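You operate a simulated robot arm through the tools that you are given. There is no shell and no other tool. Be economical: measure what you need, move in short steps, check, and stop when the job is done.

You run a simulated robot arm. Do the job below in one go: nothing can be reset, and whatever is moved stays where it is left.

JOB
Fold the infeed carton's long flaps down and run it through the sealer.
Fine: the sealer is set for it; leave its wheels and knob as they are.

Only the result counts: the job must be done as asked and must still hold three seconds after the hand-in. Knocking over, shifting, dropping, spilling or breaking anything else fails it. Flat cloth is picked up by pressing the open fingertips on it (5 to 10 N) and closing them slowly along it; thin cloth reads only 2 to 8 mm in the jaws.

ROBOT AND FRAMES
A 7-joint arm with a two-finger parallel gripper on a trunk, on a base that drives. Base frame: it is fixed to the floor where the robot stands at the start and does not move with it; the origin is under the middle of the robot, x ahead of it, y to its left, z up; the surface under the hand at the start is at about z = 0.78. Readings come in m, degrees, newtons and seconds.
With the tool pointing down near the work surface it reaches from about 0.24 to 0.7 m from the robot's upright axis, wherever it stands. Its first joint turns from -143.0 to 143.0 degrees. Places, roughly: blue roll [1, -1, 0.75]; height wheel of the sealer [0.4, 1.1, 0.6]; knob of the tape head [0.7, 0.7, 1]; long flap c of the low carton with the green dot [0.7, 0, 0.9]; long flap d of the low carton with the green dot [0.9, 0, 0.9]; width wheel of the sealer [0.4, 0.4, 0.6]. Payload 3 kg.
Tool frame: the origin (TCP) lies between the finger pads and is the grasp point; the fingertips stand 0.03 m ahead of it; z points along the fingers, y is the line along which they close. The gripper opens to 0.11 m. The fingers are 0.02 m wide and 0.01 m thick; the gripper's body (0.048 by 0.112 m) begins 0.055 m behind the TCP.
Orientation is that of the tool frame in the base frame, as a unit quaternion [x, y, z, w]. With the fingers straight down and closing along the base's y, the tool's x points along the base's -x, its y along +y and its z along -z.

CONTROLS
- The arm moves only by the tool arm_command. Its argument "commands" is a list of rows, each a list of 3 entries, a list of its own where there are three numbers: the closure in counts, from 0 (fully open) to 255 (shut), then the shift along the tool's x, y, z in units of 50 mm (1.0 is 50 mm), then the turn, a rotation vector about the tool's x, y, z in units of 8 degrees (1.0 is 8 degrees). In form: [[gripper, [x, y, z], [ax, ay, az]], ...]. A call has 1 to 10 rows; each row shifts and turns the commanded pose from where the row before left it, along the tool's axes as they then stand. A call with a number of a shift or a turn outside -1 to 1 is refused whole. A row lasts 0.2 s, in which the tool goes at most 0.05 m and 8.6 degrees; a call with a longer step from one row to the next is refused whole, and so is a gripper value outside its range. A pose out of reach is approached as far as the arm can. The call stops where the force on the tool passes 40 N (or 10 N more than at its start, if that is more) or the arm is blocked; 0.2 s more then pass. Each finger travels about 0.108 m/s and halts on what it meets, pressing with about 29 N; the grip force reading is that of the motor and also rises with nothing between the fingers. The clock runs only during rows and for 0.2 s after the last one: add rows that do not move to give the fingers time. The reply holds the time, the measured pose of the TCP, the force on the tool along the base axes, the opening and the grip force, in the units named above and with some noise, with the torque about the TCP (base axes, N m) and any sound that the robot's microphone picked up, and new pictures: "pictures" is both (left out), scene, wrist or none.
- Cameras (640 x 400 px; columns grow to the right, rows downward): "scene" is now at [0.1597, 0.0175, 1.693]; the picture's right is [0.21, -0.98, -0.00], its down [-0.78, -0.17, -0.61] and it looks along [0.59, 0.13, -0.79] (base axes); focal length 276 px, centre (320, 200). "wrist" rides on the gripper at [0.072, 0.017, -0.103] in the tool frame; the picture's right is [-0.23, 0.97, 0.00], its down [-0.76, -0.18, -0.62] and it looks along [-0.61, -0.14, 0.78] (tool axes); focal length 222 px, centre (320, 200). There is no depth. A picture from a camera that has moved, and an enlarged one, comes with that camera's place and axes in the base frame and with its lens. The place of the scene camera against the robot may be out by one fixed shift of up to 0.012 m in any direction.
- raise_lower(by): slides the trunk up (or, below 0, down) by that many m; the arm and the scene camera ride with it, the base frame stays. It gives what a move gives, with no picture.
- steer(legs): drives the robot by 1 to 6 legs, each [ahead, left, turn to the left] in m, m and degrees, along the robot's own axes; the way and the turn of a leg run together, so that a leg with both is an arc; at most 1.5 m and 180 degrees a leg. The arm and the cameras ride along, it lands a little off, and it stops where it bumps. It gives what a move gives, and a new picture of the scene camera.
- aim_head(pan, tilt): turns the head with the scene camera to pan (to the left, within 86 degrees either way) and tilt (down, from -29 to 69), counted from straight ahead of the robot. It gives what a move gives, and a new picture of the scene camera.
- close_up(camera, box): a new picture of the part [left, top, right, bottom] of that camera's present view, enlarged. The clock stands still meanwhile.
- sign_off(): hands the job in; it is judged then, once.

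Go step by step. Nothing tells you exact positions but the pictures and the camera data: compare them with the known pose of the tool, close in by small moves and look again before you grip or let go. The budget is 120 turns and 260 pictures, counting those below and the enlarged ones. Unless the task says otherwise, let go and move clear before handing in, and close with one line.

The tools are called after "Emit:" by a JSON object that holds its "name" and its "arguments". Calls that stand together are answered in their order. arm_command: Moves the arm, as the interface text tells. Its arguments: {"type":"object","properties":{"commands":{"type":"array","items":{"type":"array"}},"pictures":{"type":"string","enum":["both","scene","wrist","none"]}},"required":["commands"]} The other tools are called the same way: raise_lower (by) slides the trunk up or down; steer (legs) drives the base; aim_head (pan, tilt) turns the head that bears the scene camera; close_up (camera, box) takes an enlarged picture of a part of a camera's view; sign_off () hands the job in.

At the start:

```text
time: 0.0
eef_pos: [0.618, 0.1327, 1.2104]
tool_rot: [0.0, 1.0, 0.0, -0.001]
contact_force: [-0.1, -0.4, -0.3]
wrist_torque: [-0.01, 0.01, 0.0]
finger_gap: 0.1099
grip_force: 0.1
trunk travel left (down, up): [-0.825, 0.065]
robot x, y, heading: [0.0002, -0.0002, -0.0]
head pan, tilt: [12.0, 52.6]
```

scene: 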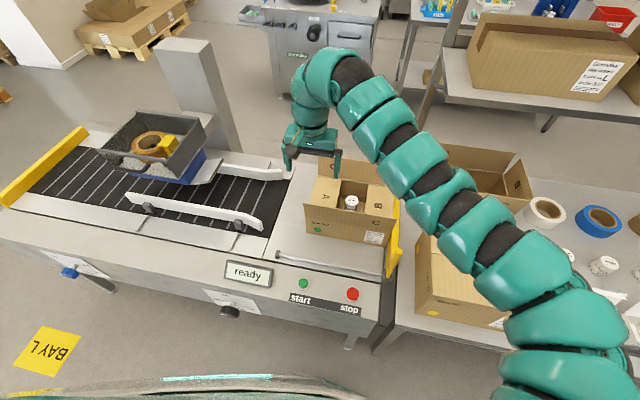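
wrist: 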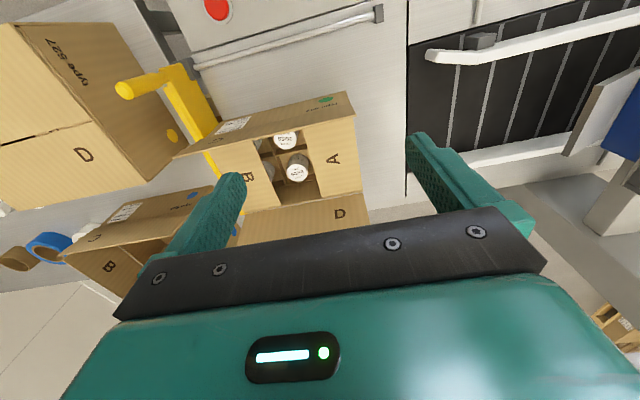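

The infeed carton with the green dot sits on the sealer's infeed, its long flaps C (near) and D (far) apparently upright. I'll look closer at the carton and the sealer first.

Emit:
{"name": "close_up", "arguments": {"camera": "scene", "box": [260, 130, 440, 330]}}

Emit:
{"name": "close_up", "arguments": {"camera": "wrist", "box": [100, 0, 440, 250]}}

Emit:
{"name": "close_up", "arguments": {"camera": "scene", "box": [0, 80, 320, 330]}}

```text
2.00 times, centred on (350, 230) of scene
camera zoom: at [0.1597, 0.0175, 1.693], right [0.21, -0.98, 0.0], down [-0.78, -0.17, -0.61], along [0.59, 0.13, -0.79], focal length 552 px, centre (260, 140)
```

zoom: 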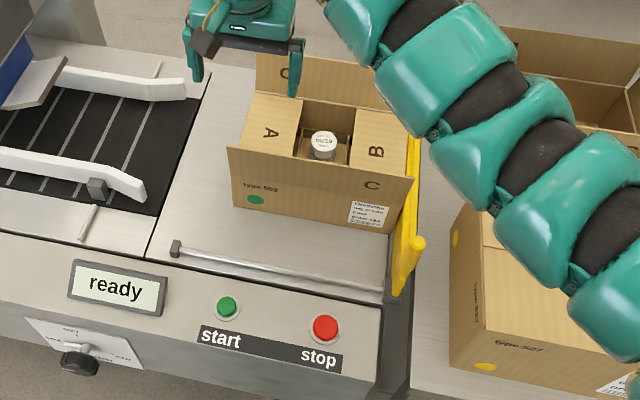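

```text
1.60 times, centred on (270, 125) of wrist
camera zoom: at [0.5464, 0.1507, 1.3121], right [0.23, 0.97, 0.0], down [0.76, -0.18, 0.62], along [0.61, -0.14, -0.78], focal length 355 px, centre (400, 320)
```

zoom: 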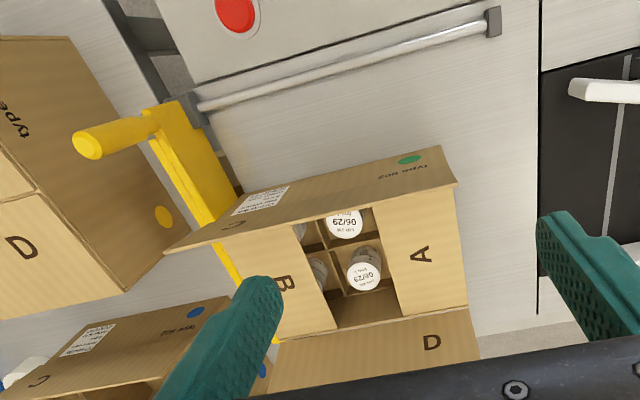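

```text
1.60 times, centred on (160, 205) of scene
camera zoom: at [0.1597, 0.0175, 1.693], right [0.21, -0.98, 0.0], down [-0.78, -0.17, -0.61], along [0.59, 0.13, -0.79], focal length 442 px, centre (576, 192)
```

zoom: 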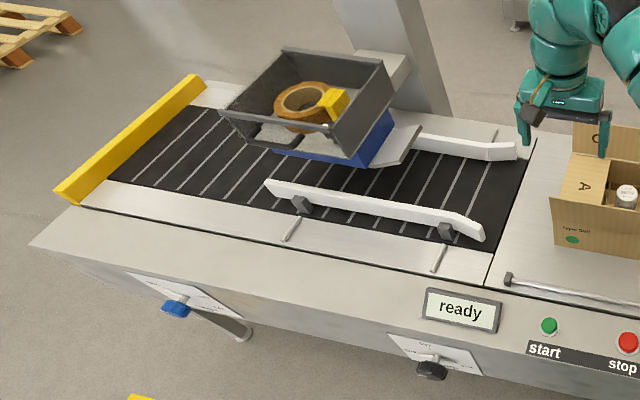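

The carton spans about x 0.68–0.89, y −0.11–0.18, with its top near z 0.87 and flap tips near 0.975. Flap D is far away, so I'll check how much room the base has to drive nearer.

Emit:
{"name": "aim_head", "arguments": {"pan": 0, "tilt": 69}}

Emit:
{"name": "arm_command", "arguments": {"commands": [[0, [0.5, -1, 0], [0, 0, 0]], [0, [0.5, -0.9, 1], [0, 0, 0]], [0, [0, 0, 1], [0, 0, 0]], [0, [0, 0, 1], [0, 0, 0]]], "pictures": "wrist"}}

```text
time: 0.8
eef_pos: [0.6195, 0.1339, 1.2095]
tool_rot: [0.0, 1.0, -0.001, 0.0]
contact_force: [0.2, -0.7, -0.4]
wrist_torque: [0.01, 0.0, 0.05]
finger_gap: 0.1098
grip_force: 0.0
trunk travel left (down, up): [-0.825, 0.065]
robot x, y, heading: [-0.0038, -0.0004, 0.1]
head pan, tilt: [0.0, 68.8]
camera scene: at [0.1428, 0.002, 1.6745], right [0.0, -1.0, 0.0], down [-0.93, 0.0, -0.36], along [0.36, 0.0, -0.93], focal length 276 px, centre (320, 200)
```

scene: 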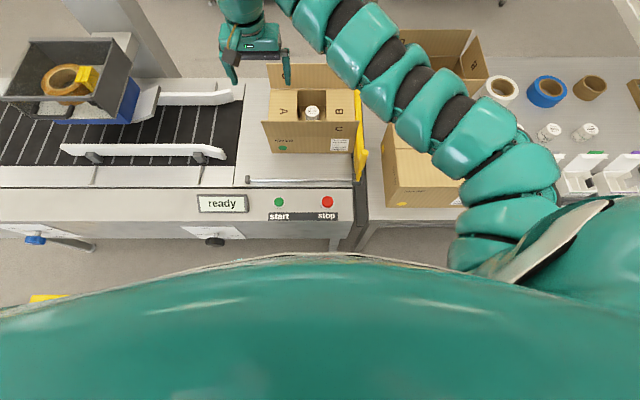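

```text
refused: row 1 steps farther than a row can; nothing moved
```

I'll leave the base for now and try the arm's reach. First I bring the hand in front of flap C, high, and look from the wrist.

Emit:
{"name": "arm_command", "arguments": {"commands": [[0, [0.4, -0.8, 0], [0, 0, 0]], [0, [0.4, -0.8, 0], [0, 0, 0]], [0, [0.2, -0.4, 0.8], [0, 0, 0]], [0, [0, 0, 0.9], [0, 0, 0]], [0, [0, 0, 0.8], [0, 0, 0]]]}}

Emit:
{"name": "aim_head", "arguments": {"pan": 12, "tilt": 52.6}}

```text
time: 2.0
eef_pos: [0.6429, 0.1472, 1.152]
tool_rot: [0.0, 1.0, -0.001, -0.001]
contact_force: [1.2, 0.7, -0.3]
wrist_torque: [-0.06, 0.08, 0.0]
finger_gap: 0.1103
grip_force: 0.0
out of reach, approached as far as the arm can: row 1, 2, 3, 4, 5
trunk travel left (down, up): [-0.825, 0.065]
robot x, y, heading: [-0.0017, 0.0007, -0.2]
head pan, tilt: [0.0, 68.8]
camera scene: at [0.1453, 0.0041, 1.6742], right [0.0, -1.0, 0.0], down [-0.93, 0.0, -0.36], along [0.36, 0.0, -0.93], focal length 276 px, centre (320, 200)
camera wrist: at [0.5707, 0.1632, 1.2553], right [0.23, 0.97, 0.0], down [0.76, -0.18, 0.62], along [0.61, -0.14, -0.78], focal length 222 px, centre (320, 200)
```

scene: 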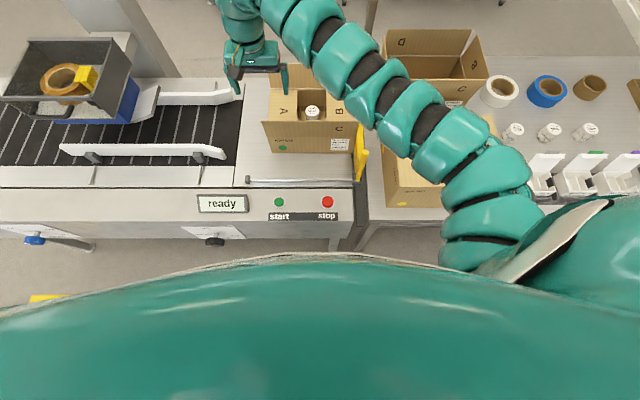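
wrist: 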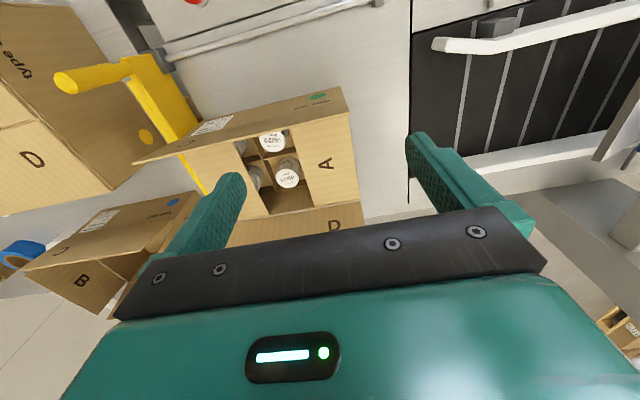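

```text
time: 2.8
eef_pos: [0.6408, 0.1452, 1.154]
tool_rot: [0.0, 1.0, -0.001, 0.0]
contact_force: [0.5, -0.4, -0.8]
wrist_torque: [-0.02, 0.03, -0.01]
finger_gap: 0.11
grip_force: 0.0
trunk travel left (down, up): [-0.825, 0.065]
robot x, y, heading: [0.0009, 0.0012, 0.0]
head pan, tilt: [12.0, 52.6]
camera scene: at [0.1595, 0.0174, 1.6929], right [0.21, -0.98, 0.0], down [-0.78, -0.16, -0.61], along [0.59, 0.13, -0.79], focal length 276 px, centre (320, 200)
```

scene: 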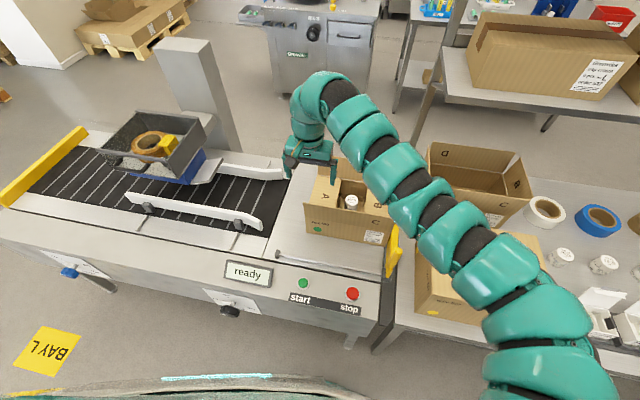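

The arm reports a limit when moving back and right. I'll probe a small pure −y move, then trunk height if needed.

Emit:
{"name": "arm_command", "arguments": {"commands": [[0, [0, -0.5, 0], [0, 0, 0]], [0, [0, -0.5, 0], [0, 0, 0]], [0, [0, 0, 0], [0, 0, 0]]], "pictures": "none"}}

Emit:
{"name": "arm_command", "arguments": {"commands": [[0, [0, 0, 0.5], [0, 0, 0]], [0, [0, 0, 0], [0, 0, 0]]], "pictures": "none"}}

Emit:
{"name": "arm_command", "arguments": {"commands": [[0, [0.5, 0, 0], [0, 0, 0]], [0, [0, 0, 0], [0, 0, 0]]], "pictures": "none"}}

```text
time: 3.6
eef_pos: [0.6426, 0.1057, 1.1524]
tool_rot: [0.001, 1.0, 0.0, 0.0]
contact_force: [-0.5, 0.2, -0.5]
wrist_torque: [-0.01, -0.02, -0.04]
finger_gap: 0.1102
grip_force: 0.0
out of reach, approached as far as the arm can: row 2
trunk travel left (down, up): [-0.825, 0.065]
robot x, y, heading: [-0.0018, -0.0012, 0.1]
head pan, tilt: [12.0, 52.6]
```

```text
time: 4.2
eef_pos: [0.6428, 0.1072, 1.1278]
tool_rot: [0.0, 1.0, 0.0, 0.001]
contact_force: [-0.5, -0.5, -0.4]
wrist_torque: [0.01, -0.02, 0.04]
finger_gap: 0.1101
grip_force: 0.0
trunk travel left (down, up): [-0.825, 0.065]
robot x, y, heading: [0.0019, -0.0002, 0.1]
head pan, tilt: [12.0, 52.6]
```

```text
time: 4.8
eef_pos: [0.6423, 0.105, 1.1267]
tool_rot: [0.0, 1.0, 0.0, 0.0]
contact_force: [-0.1, -0.9, 0.1]
wrist_torque: [-0.01, -0.02, -0.03]
finger_gap: 0.1099
grip_force: 0.0
out of reach, approached as far as the arm can: row 1
trunk travel left (down, up): [-0.825, 0.065]
robot x, y, heading: [-0.0029, 0.0007, -0.1]
head pan, tilt: [12.0, 52.6]
```

The arm has a minimum radius at this height that shrinks as the hand goes lower. I'll raise the trunk and then move down and back in small steps.

Emit:
{"name": "raise_lower", "arguments": {"by": 0.06}}

Emit:
{"name": "arm_command", "arguments": {"commands": [[0, [0, 0, 0.9], [0, 0, 0]], [0, [0, 0, 0.9], [0, 0, 0]], [0, [0.4, -0.2, 0], [0, 0, 0]], [0, [0.4, -0.2, 0], [0, 0, 0]]], "pictures": "scene"}}

```text
time: 5.8
eef_pos: [0.6425, 0.1072, 1.187]
tool_rot: [0.0, 1.0, -0.001, 0.0]
contact_force: [0.1, 0.5, 0.1]
wrist_torque: [0.02, -0.03, -0.02]
finger_gap: 0.1097
grip_force: 0.0
trunk travel left (down, up): [-0.885, 0.005]
robot x, y, heading: [-0.001, -0.0003, 0.0]
head pan, tilt: [12.0, 52.6]
```

```text
time: 6.8
eef_pos: [0.6057, 0.0846, 1.0934]
tool_rot: [0.001, 1.0, 0.002, 0.0]
contact_force: [0.1, -0.3, 0.0]
wrist_torque: [0.03, -0.01, 0.03]
finger_gap: 0.1102
grip_force: 0.0
out of reach, approached as far as the arm can: row 4
trunk travel left (down, up): [-0.885, 0.005]
robot x, y, heading: [-0.0004, -0.0019, 0.1]
head pan, tilt: [12.0, 52.6]
camera scene: at [0.1597, 0.0164, 1.753], right [0.21, -0.98, 0.0], down [-0.78, -0.16, -0.61], along [0.59, 0.13, -0.79], focal length 276 px, centre (320, 200)
```

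scene: 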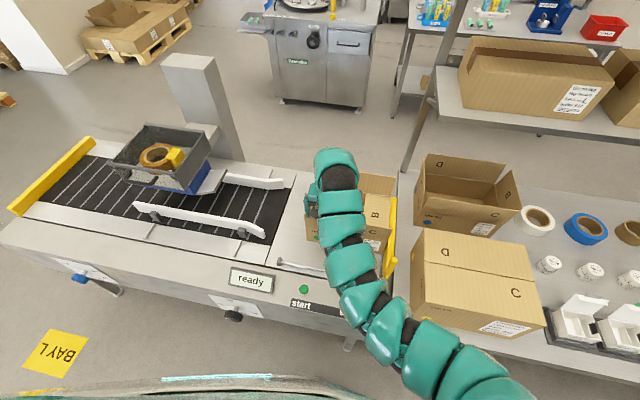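

Working now. I continue down in front of flap C, staying clear of it.

Emit:
{"name": "arm_command", "arguments": {"commands": [[0, [0.0, -0.5, 0.6], [0, 0, 0]], [0, [0.3, -0.5, 0.4], [0, 0, 0]], [0, [0, 0, 0], [0, 0, 0]]], "pictures": "both"}}

```text
time: 7.6
eef_pos: [0.5907, 0.0389, 1.0429]
tool_rot: [0.0, 1.0, 0.0, 0.0]
contact_force: [0.4, -0.1, -0.3]
wrist_torque: [0.02, -0.01, -0.03]
finger_gap: 0.1099
grip_force: 0.1
trunk travel left (down, up): [-0.885, 0.005]
robot x, y, heading: [-0.0018, -0.0001, 0.1]
head pan, tilt: [12.0, 52.6]
camera scene: at [0.1602, 0.0176, 1.7529], right [0.21, -0.98, 0.0], down [-0.78, -0.17, -0.61], along [0.59, 0.13, -0.79], focal length 276 px, centre (320, 200)
camera wrist: at [0.5179, 0.0545, 1.1461], right [0.23, 0.97, 0.0], down [0.76, -0.18, 0.62], along [0.61, -0.14, -0.78], focal length 222 px, centre (320, 200)
```

scene: 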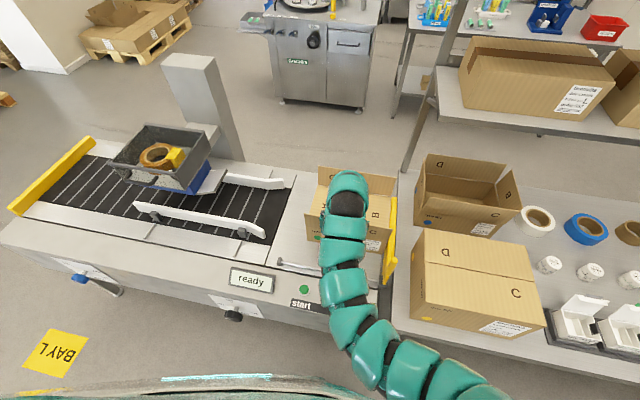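
wrist: 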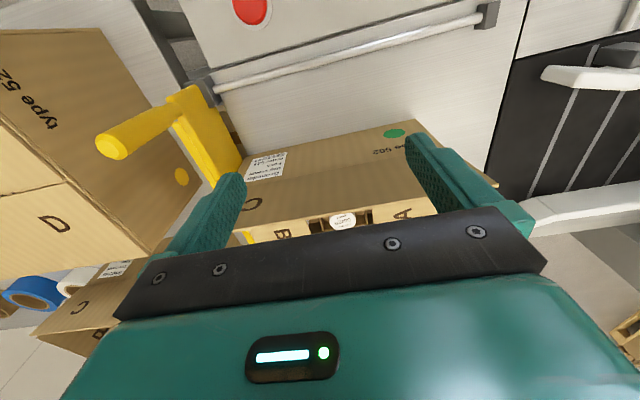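

Now down to push height (fingertips ≈ 0.94) and push flap C inward slowly.

Emit:
{"name": "arm_command", "arguments": {"commands": [[0, [0, 0, 0.8], [0, 0, 0]], [0, [0, 0, 0.65], [0, 0, 0]], [0, [-0.6, 0, 0], [0, 0, 0]], [0, [-0.6, 0, 0], [0, 0, 0]], [0, [-0.5, 0, 0], [0, 0, 0]], [0, [-0.5, 0, 0], [0, 0, 0]], [0, [0, 0, 0], [0, 0, 0]]], "pictures": "wrist"}}

```text
time: 9.2
eef_pos: [0.6986, 0.0384, 0.9714]
tool_rot: [0.001, 1.0, 0.0, 0.0]
contact_force: [0.1, -0.3, -0.4]
wrist_torque: [0.03, 0.0, 0.04]
finger_gap: 0.1099
grip_force: 0.1
trunk travel left (down, up): [-0.885, 0.005]
robot x, y, heading: [-0.0042, -0.0024, -0.2]
head pan, tilt: [12.0, 52.6]
camera wrist: at [0.6252, 0.0533, 1.0736], right [0.23, 0.97, 0.0], down [0.76, -0.18, 0.62], along [0.61, -0.14, -0.78], focal length 222 px, centre (320, 200)
```

wrist: 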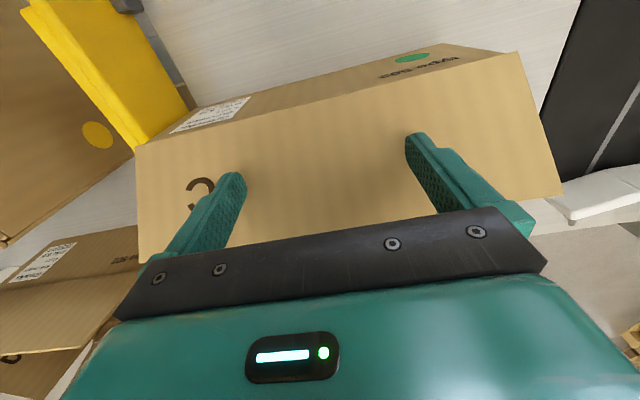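

Flap C is folding. I keep pushing forward and down along the arc.

Emit:
{"name": "arm_command", "arguments": {"commands": [[0, [-0.4, 0, 0.2], [0, 0, 0]], [0, [-0.4, 0, 0.3], [0, 0, 0]], [0, [-0.3, 0, 0.4], [0, 0, 0]], [0, [0, 0, 0.2], [0, 0, 0]], [0, [0, 0, 0], [0, 0, 0]]], "pictures": "wrist"}}

```text
time: 10.4
eef_pos: [0.7189, 0.0317, 0.9434]
tool_rot: [0.001, 1.0, 0.0, 0.0]
contact_force: [-0.2, 0.0, 0.0]
wrist_torque: [0.0, -0.01, 0.04]
finger_gap: 0.1099
grip_force: 0.1
out of reach, approached as far as the arm can: row 2, 3
trunk travel left (down, up): [-0.885, 0.005]
robot x, y, heading: [0.0006, -0.0005, -0.2]
head pan, tilt: [12.0, 52.6]
camera wrist: at [0.646, 0.049, 1.0454], right [0.23, 0.97, 0.0], down [0.76, -0.18, 0.62], along [0.61, -0.14, -0.78], focal length 222 px, centre (320, 200)
```

wrist: 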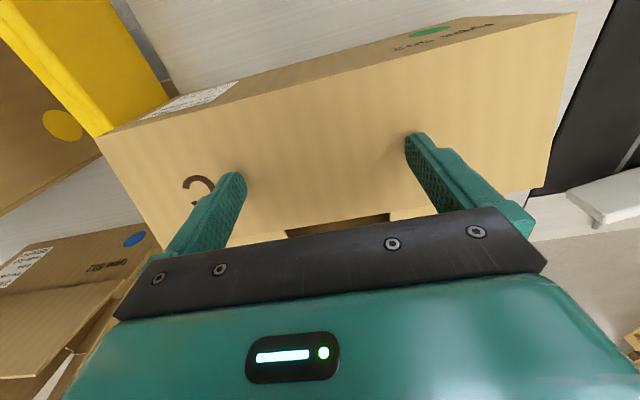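

The arm's reach ends at x≈0.72 here. I'll lift off to see how flap C behaves when released.

Emit:
{"name": "arm_command", "arguments": {"commands": [[0, [0.3, 0, -0.9], [0, 0, 0]], [0, [0.3, 0, -0.9], [0, 0, 0]], [0, [0.0, 0, 0], [0, 0, 0]], [0, [0, 0, 0], [0, 0, 0]]], "pictures": "wrist"}}

```text
time: 11.4
eef_pos: [0.6895, 0.0325, 1.0335]
tool_rot: [0.0, 1.0, -0.001, 0.0]
contact_force: [-0.6, -0.3, 0.6]
wrist_torque: [0.0, 0.01, 0.01]
finger_gap: 0.1099
grip_force: 0.0
trunk travel left (down, up): [-0.885, 0.005]
robot x, y, heading: [-0.0015, 0.0007, -0.1]
head pan, tilt: [12.0, 52.6]
camera wrist: at [0.6164, 0.0503, 1.1361], right [0.23, 0.97, 0.0], down [0.76, -0.18, 0.62], along [0.61, -0.14, -0.78], focal length 222 px, centre (320, 200)
```

wrist: 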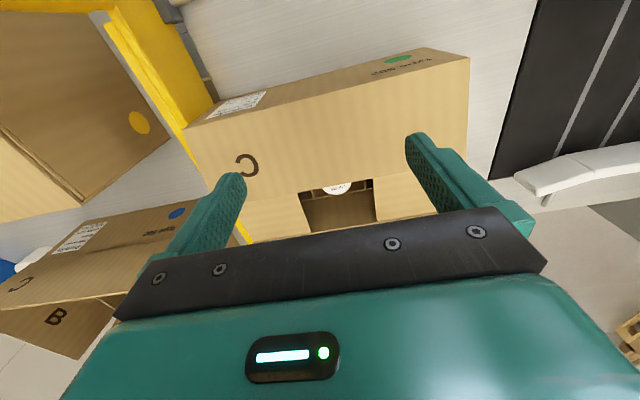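

Flap C stays where it is put. Lowering the trunk relative to the hand gives longer reach, so I do that in stages.

Emit:
{"name": "arm_command", "arguments": {"commands": [[0, [0, 0, -0.9], [0, 0, 0]], [0, [-0.4, 0, -0.9], [0, 0, 0]], [0, [-0.2, 0, 0], [0, 0, 0]]], "pictures": "none"}}

Emit:
{"name": "raise_lower", "arguments": {"by": -0.1}}

Emit:
{"name": "arm_command", "arguments": {"commands": [[0, [0, 0, -0.9], [0, 0, 0]], [0, [-0.4, 0, -0.9], [0, 0, 0]], [0, [-0.2, 0, 0], [0, 0, 0]]], "pictures": "none"}}

Emit:
{"name": "raise_lower", "arguments": {"by": -0.1}}

```text
time: 12.2
eef_pos: [0.7204, 0.0313, 1.1237]
tool_rot: [0.001, 1.0, 0.0, -0.001]
contact_force: [0.1, -0.5, 0.0]
wrist_torque: [-0.01, 0.0, -0.02]
finger_gap: 0.1099
grip_force: 0.1
trunk travel left (down, up): [-0.885, 0.005]
robot x, y, heading: [-0.0004, 0.0034, -0.1]
head pan, tilt: [12.0, 52.6]
```

```text
time: 13.5
eef_pos: [0.7202, 0.0319, 1.0236]
tool_rot: [0.0, 1.0, 0.0, -0.001]
contact_force: [0.0, -0.1, -0.1]
wrist_torque: [-0.01, -0.01, -0.01]
finger_gap: 0.1101
grip_force: 0.1
trunk travel left (down, up): [-0.785, 0.105]
robot x, y, heading: [-0.001, -0.0005, 0.0]
head pan, tilt: [12.0, 52.6]
```

```text
time: 14.3
eef_pos: [0.7518, 0.0293, 1.1142]
tool_rot: [0.0, 1.0, 0.0, 0.0]
contact_force: [-0.2, -0.4, -0.1]
wrist_torque: [0.02, -0.01, -0.03]
finger_gap: 0.1102
grip_force: 0.0
trunk travel left (down, up): [-0.785, 0.105]
robot x, y, heading: [0.001, -0.0002, -0.2]
head pan, tilt: [12.0, 52.6]
```

```text
time: 15.6
eef_pos: [0.7511, 0.0313, 1.0135]
tool_rot: [0.0, 1.0, 0.0, 0.0]
contact_force: [-0.1, 0.3, 0.3]
wrist_torque: [0.04, 0.0, 0.0]
finger_gap: 0.11
grip_force: 0.1
trunk travel left (down, up): [-0.685, 0.205]
robot x, y, heading: [0.0003, -0.0003, 0.0]
head pan, tilt: [12.0, 52.6]
```

Now I lift a little and test reach outward toward the far side of flap D.

Emit:
{"name": "arm_command", "arguments": {"commands": [[0, [-0.3, 0, -0.9], [0, 0, 0]], [0, [-0.9, 0, -0.2], [0, 0, 0]], [0, [-0.9, 0, 0], [0, 0, 0]], [0, [-0.9, 0, 0], [0, 0, 0]], [0, [-0.6, 0, 0], [0, 0, 0]]], "pictures": "both"}}

```text
time: 16.8
eef_pos: [0.7754, 0.0308, 1.0619]
tool_rot: [0.0, 1.0, 0.0, 0.0]
contact_force: [0.3, -0.6, -0.1]
wrist_torque: [-0.04, -0.03, -0.01]
finger_gap: 0.1101
grip_force: 0.2
out of reach, approached as far as the arm can: row 2, 3, 4, 5
trunk travel left (down, up): [-0.685, 0.205]
robot x, y, heading: [-0.0003, 0.0027, -0.0]
head pan, tilt: [12.0, 52.6]
camera scene: at [0.1596, 0.0177, 1.5529], right [0.21, -0.98, 0.0], down [-0.78, -0.17, -0.61], along [0.59, 0.13, -0.79], focal length 276 px, centre (320, 200)
camera wrist: at [0.7019, 0.0472, 1.1646], right [0.23, 0.97, 0.0], down [0.76, -0.18, 0.62], along [0.61, -0.14, -0.78], focal length 222 px, centre (320, 200)
```

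scene: 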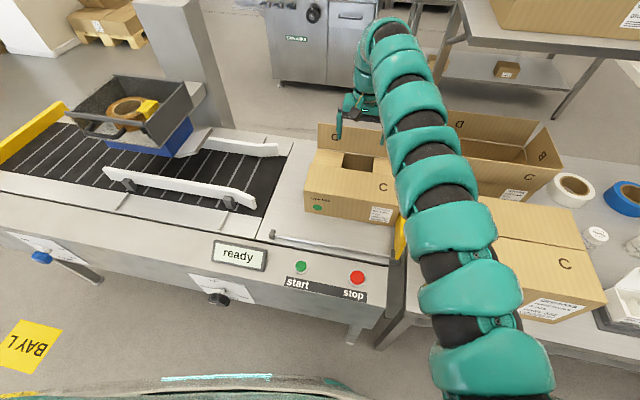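
wrist: 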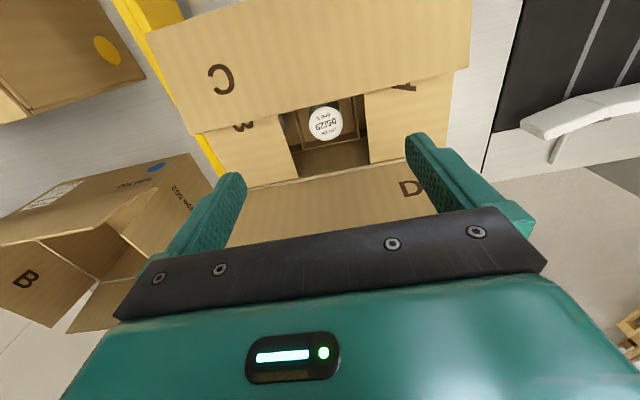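

Straight down, reach ends at x≈0.775. I'll tilt the fingers 40° forward, which should extend reach over flap D, and move out while staying above the flap tip.

Emit:
{"name": "arm_command", "arguments": {"commands": [[0, [0, 0, -0.4], [0, -1, 0]], [0, [0, 0, -0.3], [0, -1, 0]], [0, [0, 0, 0], [0, -1, 0]], [0, [0, 0, 0], [0, -1, 0]], [0, [0, 0, 0], [0, -1, 0]], [0, [-0.58, 0, 0.49], [0, 0, 0]], [0, [-0.58, 0, 0.49], [0, 0, 0]], [0, [-0.58, 0, 0.49], [0, 0, 0]], [0, [0, 0, 0], [0, 0, 0]]], "pictures": "both"}}

```text
time: 18.8
eef_pos: [0.9203, 0.0468, 1.1048]
tool_rot: [0.0, 0.94, -0.001, 0.343]
contact_force: [-0.9, -0.1, -0.2]
wrist_torque: [-0.04, -0.01, -0.03]
finger_gap: 0.11
grip_force: 0.0
out of reach, approached as far as the arm can: row 4, 5, 8
trunk travel left (down, up): [-0.685, 0.205]
robot x, y, heading: [0.003, 0.0011, 0.2]
head pan, tilt: [12.0, 52.6]
camera scene: at [0.1597, 0.0176, 1.5529], right [0.21, -0.98, 0.0], down [-0.78, -0.17, -0.61], along [0.59, 0.13, -0.79], focal length 276 px, centre (320, 200)
camera wrist: at [0.7982, 0.0641, 1.1357], right [0.17, 0.97, 0.15], down [0.18, -0.18, 0.97], along [0.97, -0.14, -0.21], focal length 222 px, centre (320, 200)
```

scene: 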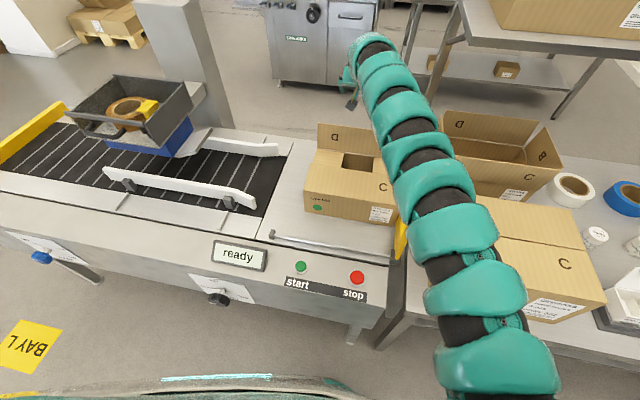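
wrist: 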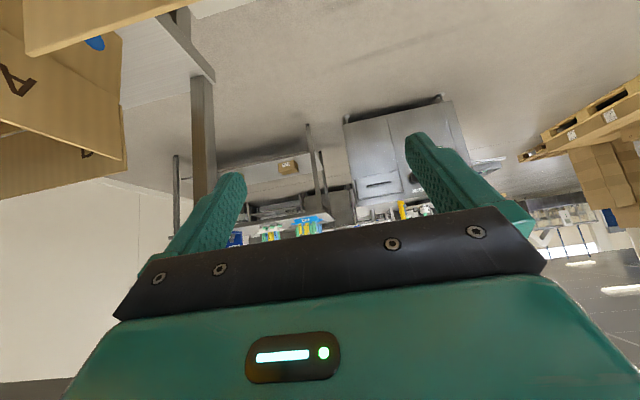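

The hand is beyond flap D and above it. Lowering the trunk brings it straight down behind the flap.

Emit:
{"name": "raise_lower", "arguments": {"by": -0.12}}

Emit:
{"name": "close_up", "arguments": {"camera": "scene", "box": [260, 20, 460, 220]}}

```text
time: 20.3
eef_pos: [0.9208, 0.0486, 0.9842]
tool_rot: [0.0, 0.94, 0.0, 0.342]
contact_force: [0.1, -0.8, -0.6]
wrist_torque: [-0.01, 0.01, 0.02]
finger_gap: 0.1101
grip_force: 0.1
trunk travel left (down, up): [-0.565, 0.325]
robot x, y, heading: [-0.0, -0.0015, -0.3]
head pan, tilt: [12.0, 52.6]
```

```text
2.00 times, centred on (360, 120) of scene
camera zoom: at [0.1596, 0.0174, 1.433], right [0.21, -0.98, 0.0], down [-0.78, -0.17, -0.61], along [0.59, 0.13, -0.79], focal length 552 px, centre (240, 360)
```

zoom: 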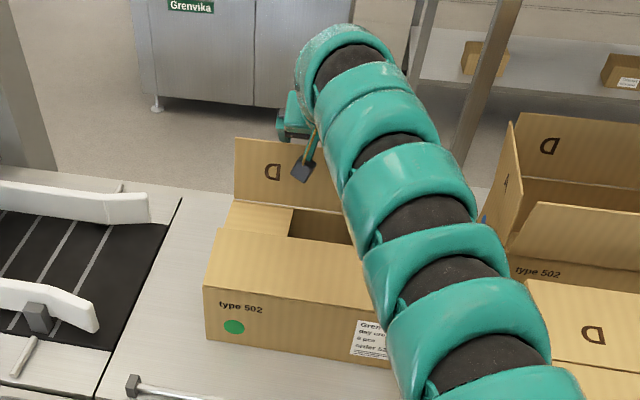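

The hand is behind flap D with no contact yet. I pull it back toward the robot.

Emit:
{"name": "arm_command", "arguments": {"commands": [[0, [0.3, 0, -0.26], [0, 0, 0]], [0, [0.4, 0, -0.33], [0, 0, 0]], [0, [0.4, 0, -0.33], [0, 0, 0]], [0, [0.4, 0, -0.33], [0, 0, 0]], [0, [0, 0, 0], [0, 0, 0]]], "pictures": "both"}}

Emit:
{"name": "close_up", "arguments": {"camera": "scene", "box": [260, 20, 460, 220]}}

```text
time: 21.5
eef_pos: [0.8236, 0.0483, 0.982]
tool_rot: [0.001, 0.939, 0.0, 0.343]
contact_force: [0.5, -0.4, -0.5]
wrist_torque: [0.03, -0.01, -0.03]
finger_gap: 0.1098
grip_force: 0.0
trunk travel left (down, up): [-0.565, 0.325]
robot x, y, heading: [-0.0021, -0.0023, -0.1]
head pan, tilt: [12.0, 52.6]
camera scene: at [0.1597, 0.0174, 1.433], right [0.21, -0.98, 0.0], down [-0.78, -0.17, -0.61], along [0.59, 0.13, -0.79], focal length 276 px, centre (320, 200)
camera wrist: at [0.7013, 0.0647, 1.0153], right [0.18, 0.97, 0.15], down [0.18, -0.18, 0.97], along [0.97, -0.14, -0.21], focal length 222 px, centre (320, 200)
```

scene: 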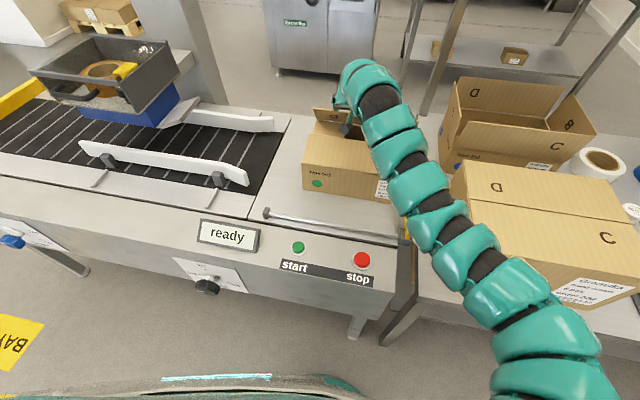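
wrist: 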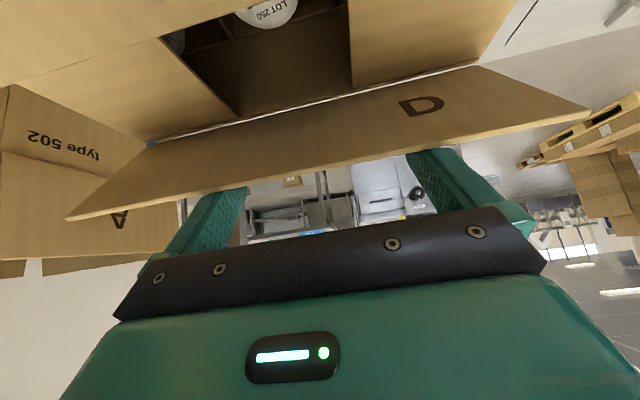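

```text
2.00 times, centred on (360, 120) of scene
camera zoom: at [0.1597, 0.0174, 1.433], right [0.21, -0.98, 0.0], down [-0.78, -0.17, -0.61], along [0.59, 0.13, -0.79], focal length 552 px, centre (240, 360)
```

zoom: 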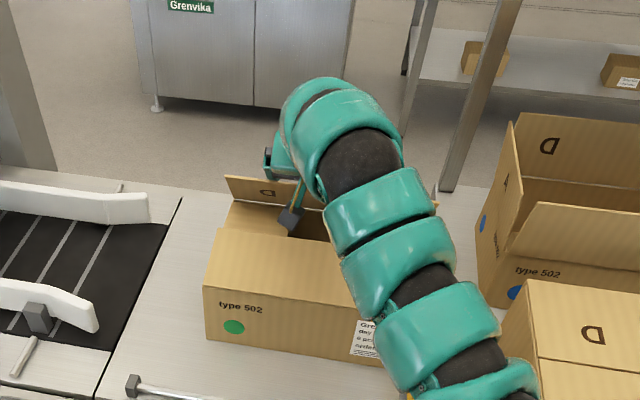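

Flap D is about halfway. I continue pulling and bring the fingers upright to press it down from above.

Emit:
{"name": "arm_command", "arguments": {"commands": [[0, [0.3, 0, -0.2], [0, 0, 0]], [0, [0.3, 0, -0.2], [0, 1, 0]], [0, [0.3, 0, -0.1], [0, 1, 0]], [0, [0.2, 0, 0], [0, 1, 0]], [0, [0, 0, 0], [0, 1, 0]], [0, [0, 0, 0], [0, 0, 0]]], "pictures": "wrist"}}

Emit:
{"name": "close_up", "arguments": {"camera": "scene", "box": [260, 20, 460, 220]}}

```text
time: 22.9
eef_pos: [0.7631, 0.0468, 0.9739]
tool_rot: [0.0, 0.998, 0.0, 0.07]
contact_force: [0.1, -0.4, 0.1]
wrist_torque: [0.02, 0.02, -0.02]
finger_gap: 0.1101
grip_force: 0.1
trunk travel left (down, up): [-0.565, 0.325]
robot x, y, heading: [0.0033, 0.0002, -0.1]
head pan, tilt: [12.0, 52.6]
camera wrist: at [0.6768, 0.0637, 1.0642], right [0.23, 0.97, 0.03], down [0.67, -0.18, 0.72], along [0.71, -0.14, -0.69], focal length 222 px, centre (320, 200)
```

wrist: 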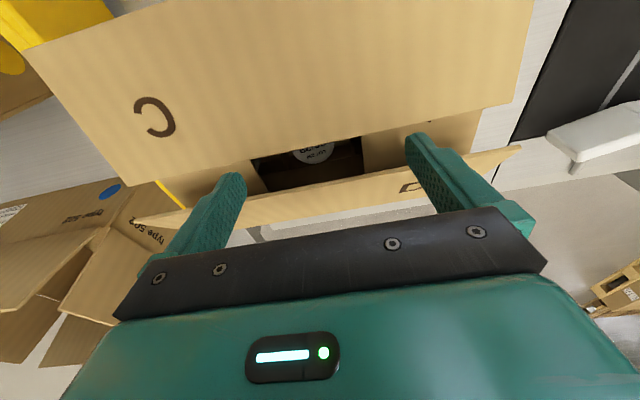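

```text
2.00 times, centred on (360, 120) of scene
camera zoom: at [0.1597, 0.0174, 1.4329], right [0.21, -0.98, 0.0], down [-0.78, -0.17, -0.61], along [0.59, 0.13, -0.79], focal length 552 px, centre (240, 360)
```

zoom: 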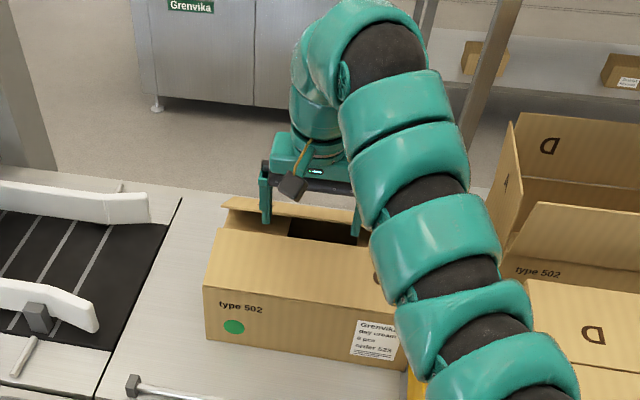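

Flap D is down to roughly 30° above level and the fingertips have slipped over its edge. I lift, move out over it, and press it down from above.

Emit:
{"name": "arm_command", "arguments": {"commands": [[0, [0, 0, -0.9], [0, 0, 0]], [0, [-0.8, 0, 0], [0, 0, 0]], [0, [-0.7, 0, 0], [0, 0, 0]], [0, [0, 0, 0.7], [0, 0, 0]], [0, [0, 0, 0.7], [0, 0, 0]], [0, [0, 0, 0.4], [0, 0, 0]]], "pictures": "wrist"}}

Emit:
{"name": "close_up", "arguments": {"camera": "scene", "box": [260, 20, 460, 220]}}

```text
time: 24.3
eef_pos: [0.7995, 0.0455, 0.932]
tool_rot: [0.001, 0.997, -0.001, 0.071]
contact_force: [0.1, 0.1, -0.9]
wrist_torque: [0.01, -0.01, -0.01]
finger_gap: 0.1099
grip_force: 0.0
out of reach, approached as far as the arm can: row 2, 3
trunk travel left (down, up): [-0.565, 0.325]
robot x, y, heading: [0.0004, 0.0016, 0.1]
head pan, tilt: [12.0, 52.6]
camera wrist: at [0.713, 0.063, 1.0233], right [0.23, 0.97, 0.03], down [0.67, -0.18, 0.72], along [0.71, -0.14, -0.69], focal length 222 px, centre (320, 200)
```

wrist: 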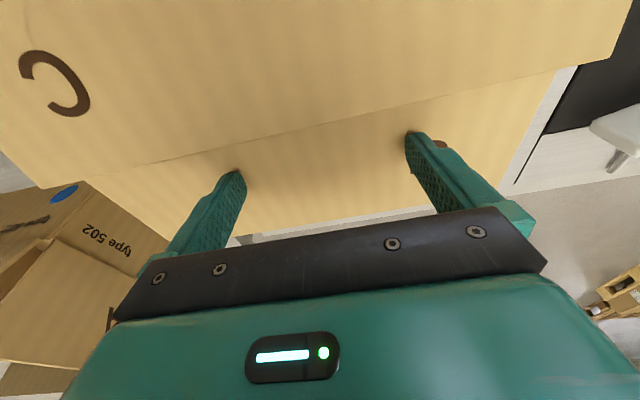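

```text
2.00 times, centred on (360, 120) of scene
camera zoom: at [0.1599, 0.0174, 1.4329], right [0.21, -0.98, 0.0], down [-0.78, -0.17, -0.61], along [0.59, 0.13, -0.79], focal length 552 px, centre (240, 360)
```

zoom: 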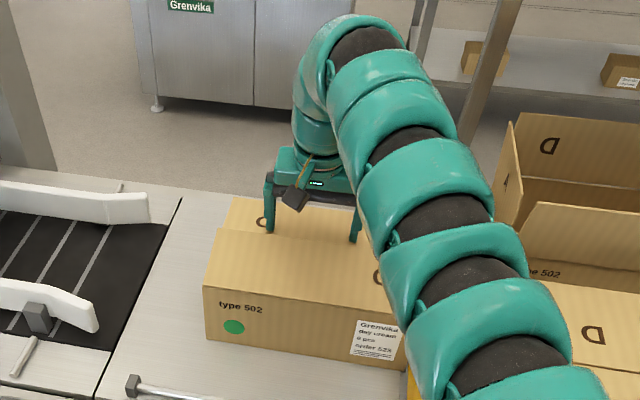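

Flap D is nearly flat under the fingertips. I press it down the last bit.

Emit:
{"name": "arm_command", "arguments": {"commands": [[0, [0, 0, 0.25], [0, 0, 0]], [0, [0, 0, 0.15], [0, 0, 0]], [0, [0, 0, 0.1], [0, 0, 0]], [0, [0, 0, 0], [0, 0, 0]], [0, [0, 0, 0], [0, 0, 0]]], "pictures": "none"}}

```text
time: 24.9
eef_pos: [0.8035, 0.048, 0.9306]
tool_rot: [0.001, 0.997, 0.002, 0.081]
contact_force: [-7.8, -2.1, 34.9]
wrist_torque: [-1.32, 0.48, -0.29]
finger_gap: 0.1101
grip_force: 0.1
trunk travel left (down, up): [-0.565, 0.325]
robot x, y, heading: [-0.0023, -0.0037, -0.2]
head pan, tilt: [12.0, 52.6]
stopped in row 2: the force on the tool passed its limit at 88 N (the readings are from after the stop); the commanded pose is now the measured one
```

It's hard there: the carton top is at about z 0.90, so D is flat. I lift and look at both flaps.

Emit:
{"name": "arm_command", "arguments": {"commands": [[0, [0, 0, -0.6], [0, 0, 0]], [0, [0, 0, -0.9], [0, 0, 0]], [0, [0.4, 0, -0.8], [0, 0, 0]], [0, [0, 0, 0], [0, 0, 0]]], "pictures": "both"}}

Emit:
{"name": "close_up", "arguments": {"camera": "scene", "box": [260, 60, 460, 260]}}

```text
time: 25.9
eef_pos: [0.768, 0.047, 1.0272]
tool_rot: [0.001, 0.997, 0.001, 0.075]
contact_force: [-0.2, -0.1, -0.4]
wrist_torque: [0.0, -0.01, -0.02]
finger_gap: 0.1099
grip_force: 0.1
trunk travel left (down, up): [-0.565, 0.325]
robot x, y, heading: [0.0009, 0.0013, -0.2]
head pan, tilt: [12.0, 52.6]
camera scene: at [0.1604, 0.0178, 1.4328], right [0.21, -0.98, 0.0], down [-0.78, -0.17, -0.61], along [0.59, 0.13, -0.79], focal length 276 px, centre (320, 200)
camera wrist: at [0.6798, 0.0635, 1.1192], right [0.23, 0.97, 0.04], down [0.66, -0.18, 0.73], along [0.72, -0.14, -0.68], focal length 222 px, centre (320, 200)
```

scene: 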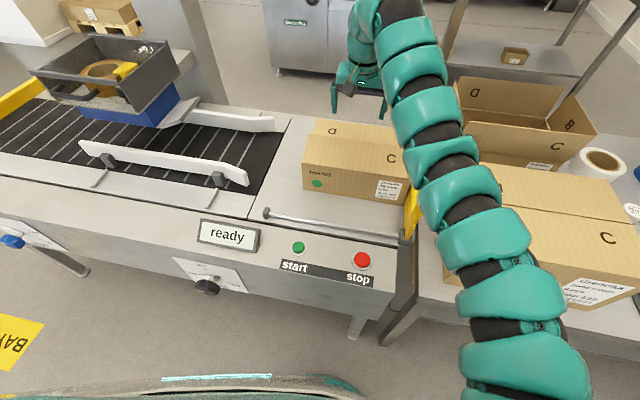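
wrist: 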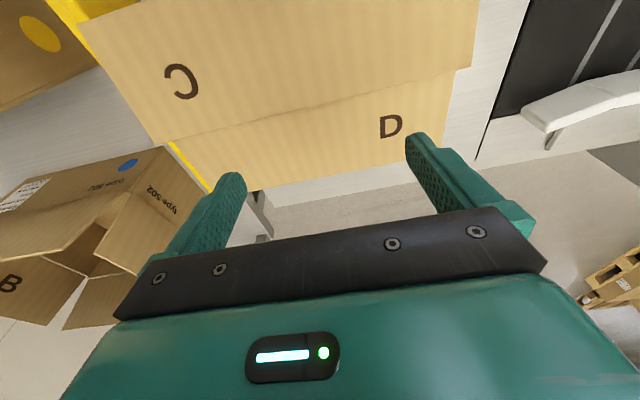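

```text
2.00 times, centred on (360, 160) of scene
camera zoom: at [0.1604, 0.0178, 1.4328], right [0.21, -0.98, 0.0], down [-0.78, -0.17, -0.61], along [0.59, 0.13, -0.79], focal length 552 px, centre (240, 280)
```

zoom: 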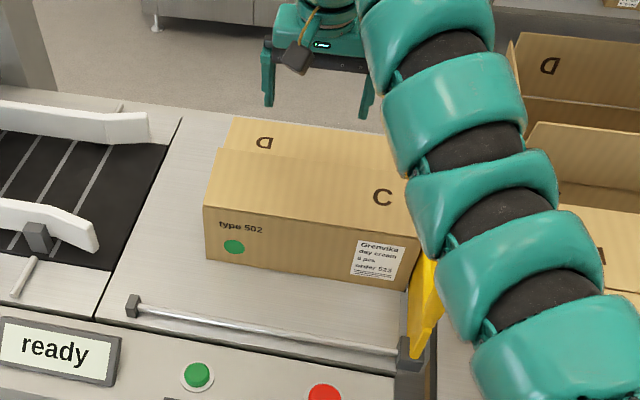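

D lies flat; C still stands up a bit. I move over C and press it down gently.

Emit:
{"name": "arm_command", "arguments": {"commands": [[0, [0.4, 0, 0], [0, 1, 0]], [0, [0.3, 0, 0.1], [0, 0, 0]], [0, [0, 0, 0.4], [0, 0, 0]], [0, [0, 0, 0.4], [0, 0, 0]], [0, [0, 0, 0.4], [0, 0, 0]], [0, [0, 0, 0.2], [0, 0, 0]], [0, [0, 0, 0.14], [0, 0, 0]], [0, [0, 0, 0.1], [0, 0, 0]], [0, [0, 0, 0], [0, 0, 0]]], "pictures": "both"}}

```text
time: 27.9
eef_pos: [0.7339, 0.0474, 0.9424]
tool_rot: [0.001, 1.0, 0.001, 0.007]
contact_force: [-0.6, -0.3, 0.0]
wrist_torque: [0.01, -0.01, -0.03]
finger_gap: 0.1101
grip_force: 0.0
trunk travel left (down, up): [-0.565, 0.325]
robot x, y, heading: [0.0035, 0.003, 0.1]
head pan, tilt: [12.0, 52.6]
camera scene: at [0.1597, 0.0173, 1.433], right [0.21, -0.98, 0.0], down [-0.78, -0.16, -0.61], along [0.59, 0.13, -0.79], focal length 276 px, centre (320, 200)
camera wrist: at [0.6596, 0.0639, 1.0446], right [0.23, 0.97, 0.01], down [0.75, -0.18, 0.63], along [0.62, -0.14, -0.77], focal length 222 px, centre (320, 200)
```

scene: 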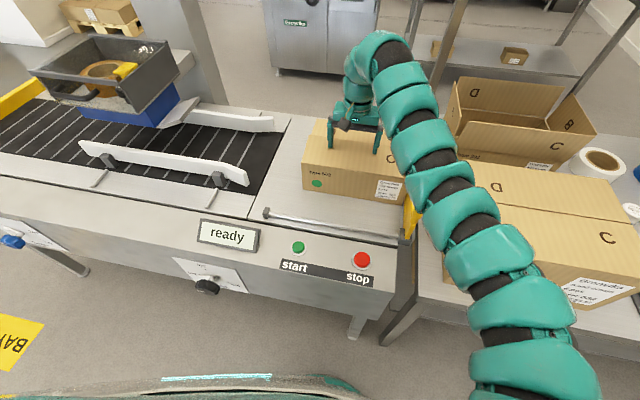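
wrist: 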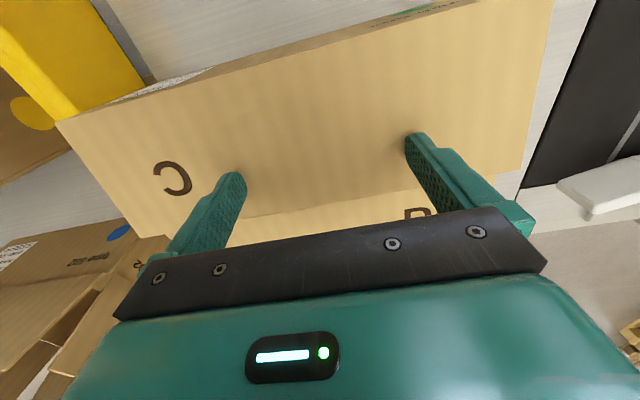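

I go down in small steps until C meets resistance.

Emit:
{"name": "arm_command", "arguments": {"commands": [[0, [0, 0, 0.08], [0, 0, 0]], [0, [0, 0, 0.06], [0, 0, 0]], [0, [0, 0, 0.04], [0, 0, 0]], [0, [0, 0, 0.03], [0, 0, 0]], [0, [0, 0, 0], [0, 0, 0]]], "pictures": "none"}}

```text
time: 29.1
eef_pos: [0.7335, 0.0478, 0.9326]
tool_rot: [0.001, 1.0, 0.001, 0.005]
contact_force: [-0.8, -0.2, 0.2]
wrist_torque: [0.0, 0.0, 0.03]
finger_gap: 0.11
grip_force: 0.1
trunk travel left (down, up): [-0.565, 0.325]
robot x, y, heading: [-0.001, -0.0013, -0.0]
head pan, tilt: [12.0, 52.6]
```

Emit:
{"name": "arm_command", "arguments": {"commands": [[0, [0, 0, 0.04], [0, 0, 0]], [0, [0, 0, 0.04], [0, 0, 0]], [0, [0, 0, 0.03], [0, 0, 0]], [0, [0, 0, 0], [0, 0, 0]]], "pictures": "wrist"}}

Emit:
{"name": "close_up", "arguments": {"camera": "scene", "box": [260, 60, 460, 260]}}

```text
time: 30.1
eef_pos: [0.7342, 0.0457, 0.9288]
tool_rot: [0.0, 1.0, 0.001, 0.008]
contact_force: [1.9, -2.3, 13.9]
wrist_torque: [-0.71, 0.11, 0.02]
finger_gap: 0.1101
grip_force: 0.0
trunk travel left (down, up): [-0.565, 0.325]
robot x, y, heading: [-0.0022, 0.0004, 0.1]
head pan, tilt: [12.0, 52.6]
camera wrist: at [0.6586, 0.0632, 1.0297], right [0.23, 0.97, 0.01], down [0.75, -0.18, 0.64], along [0.62, -0.14, -0.77], focal length 222 px, centre (320, 200)
```

wrist: 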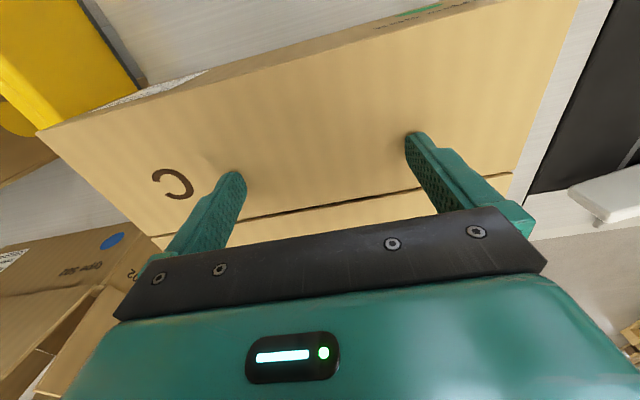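

```text
2.00 times, centred on (360, 160) of scene
camera zoom: at [0.1585, 0.0171, 1.4332], right [0.21, -0.98, 0.0], down [-0.78, -0.16, -0.61], along [0.59, 0.13, -0.79], focal length 552 px, centre (240, 280)
```

zoom: 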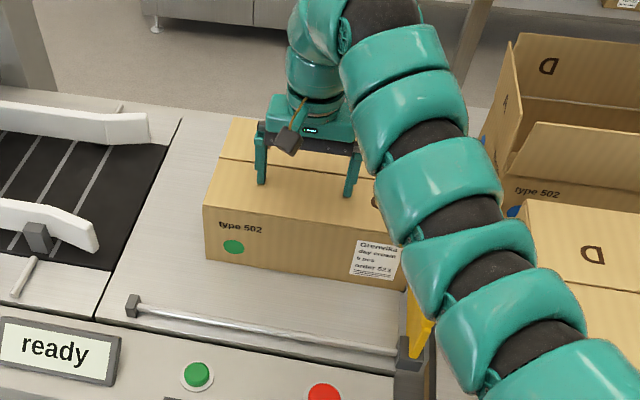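

Both flaps are flat. I lift straight off and check that C stays down.

Emit:
{"name": "arm_command", "arguments": {"commands": [[0, [0, 0, -0.3], [0, 0, 0]], [0, [0, 0, -0.9], [0, 0, 0]], [0, [0, 0, -0.9], [0, 0, 0]], [0, [0, 0, -0.9], [0, 0, 0]], [0, [0, 0, -0.9], [0, 0, 0]], [0, [0, 0, 0], [0, 0, 0]]], "pictures": "both"}}

Emit:
{"name": "close_up", "arguments": {"camera": "scene", "box": [260, 80, 460, 280]}}

Emit:
{"name": "close_up", "arguments": {"camera": "scene", "box": [0, 10, 280, 220]}}

```text
time: 31.5
eef_pos: [0.7419, 0.0529, 1.0653]
tool_rot: [0.001, 1.0, 0.002, 0.009]
contact_force: [-0.1, -0.4, -0.3]
wrist_torque: [0.0, -0.01, 0.0]
finger_gap: 0.1101
grip_force: 0.0
out of reach, approached as far as the arm can: row 4, 5
trunk travel left (down, up): [-0.565, 0.325]
robot x, y, heading: [-0.0, -0.0012, -0.1]
head pan, tilt: [12.0, 52.6]
camera scene: at [0.1599, 0.0168, 1.4329], right [0.21, -0.98, 0.0], down [-0.78, -0.16, -0.61], along [0.59, 0.13, -0.79], focal length 276 px, centre (320, 200)
camera wrist: at [0.6678, 0.0685, 1.1656], right [0.23, 0.97, 0.01], down [0.75, -0.18, 0.64], along [0.62, -0.14, -0.77], focal length 222 px, centre (320, 200)
```

scene: 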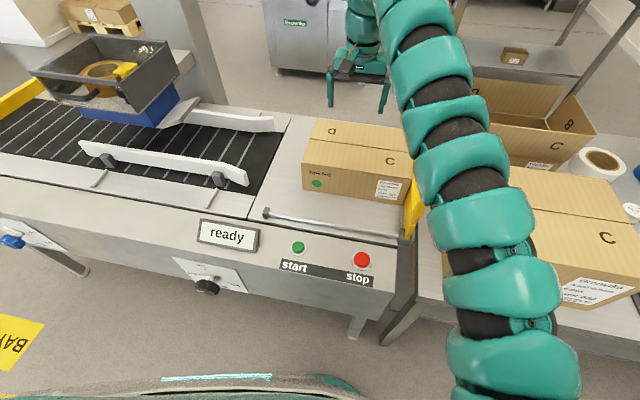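
wrist: 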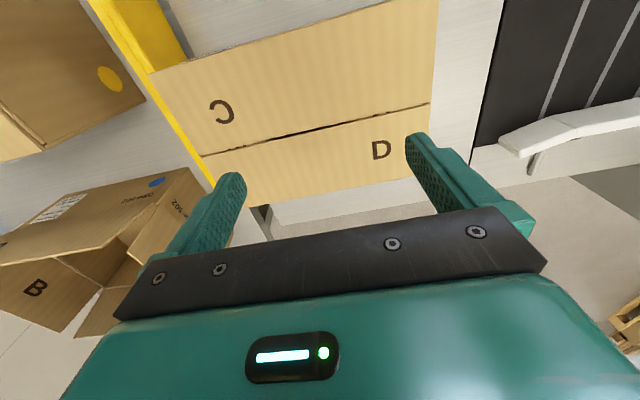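

```text
2.00 times, centred on (360, 180) of scene
camera zoom: at [0.1599, 0.0168, 1.4329], right [0.21, -0.98, 0.0], down [-0.78, -0.16, -0.61], along [0.59, 0.13, -0.79], focal length 552 px, centre (240, 240)
```

zoom: 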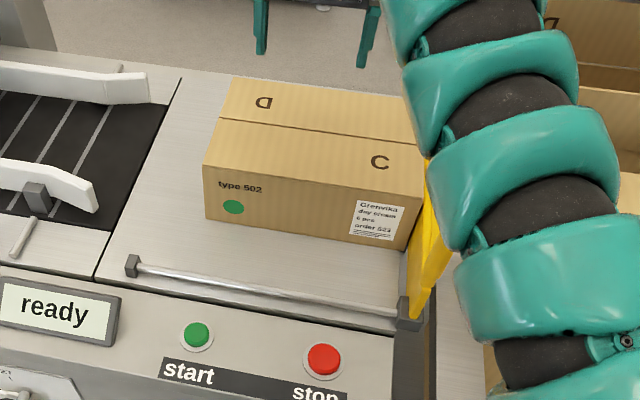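

```text
1.90 times, centred on (140, 115) of scene
camera zoom: at [0.1599, 0.0168, 1.4329], right [0.21, -0.98, 0.0], down [-0.78, -0.16, -0.61], along [0.59, 0.13, -0.79], focal length 526 px, centre (663, 362)
```

zoom: 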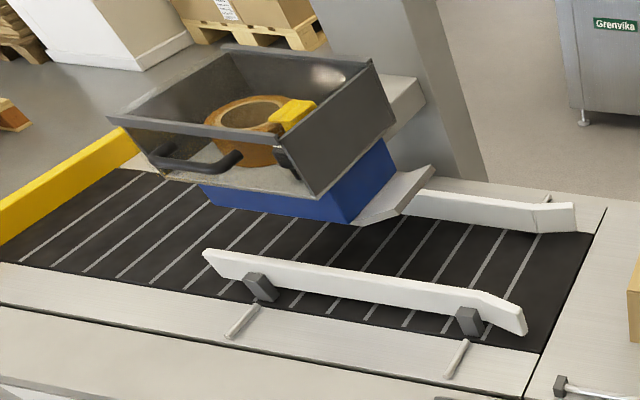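

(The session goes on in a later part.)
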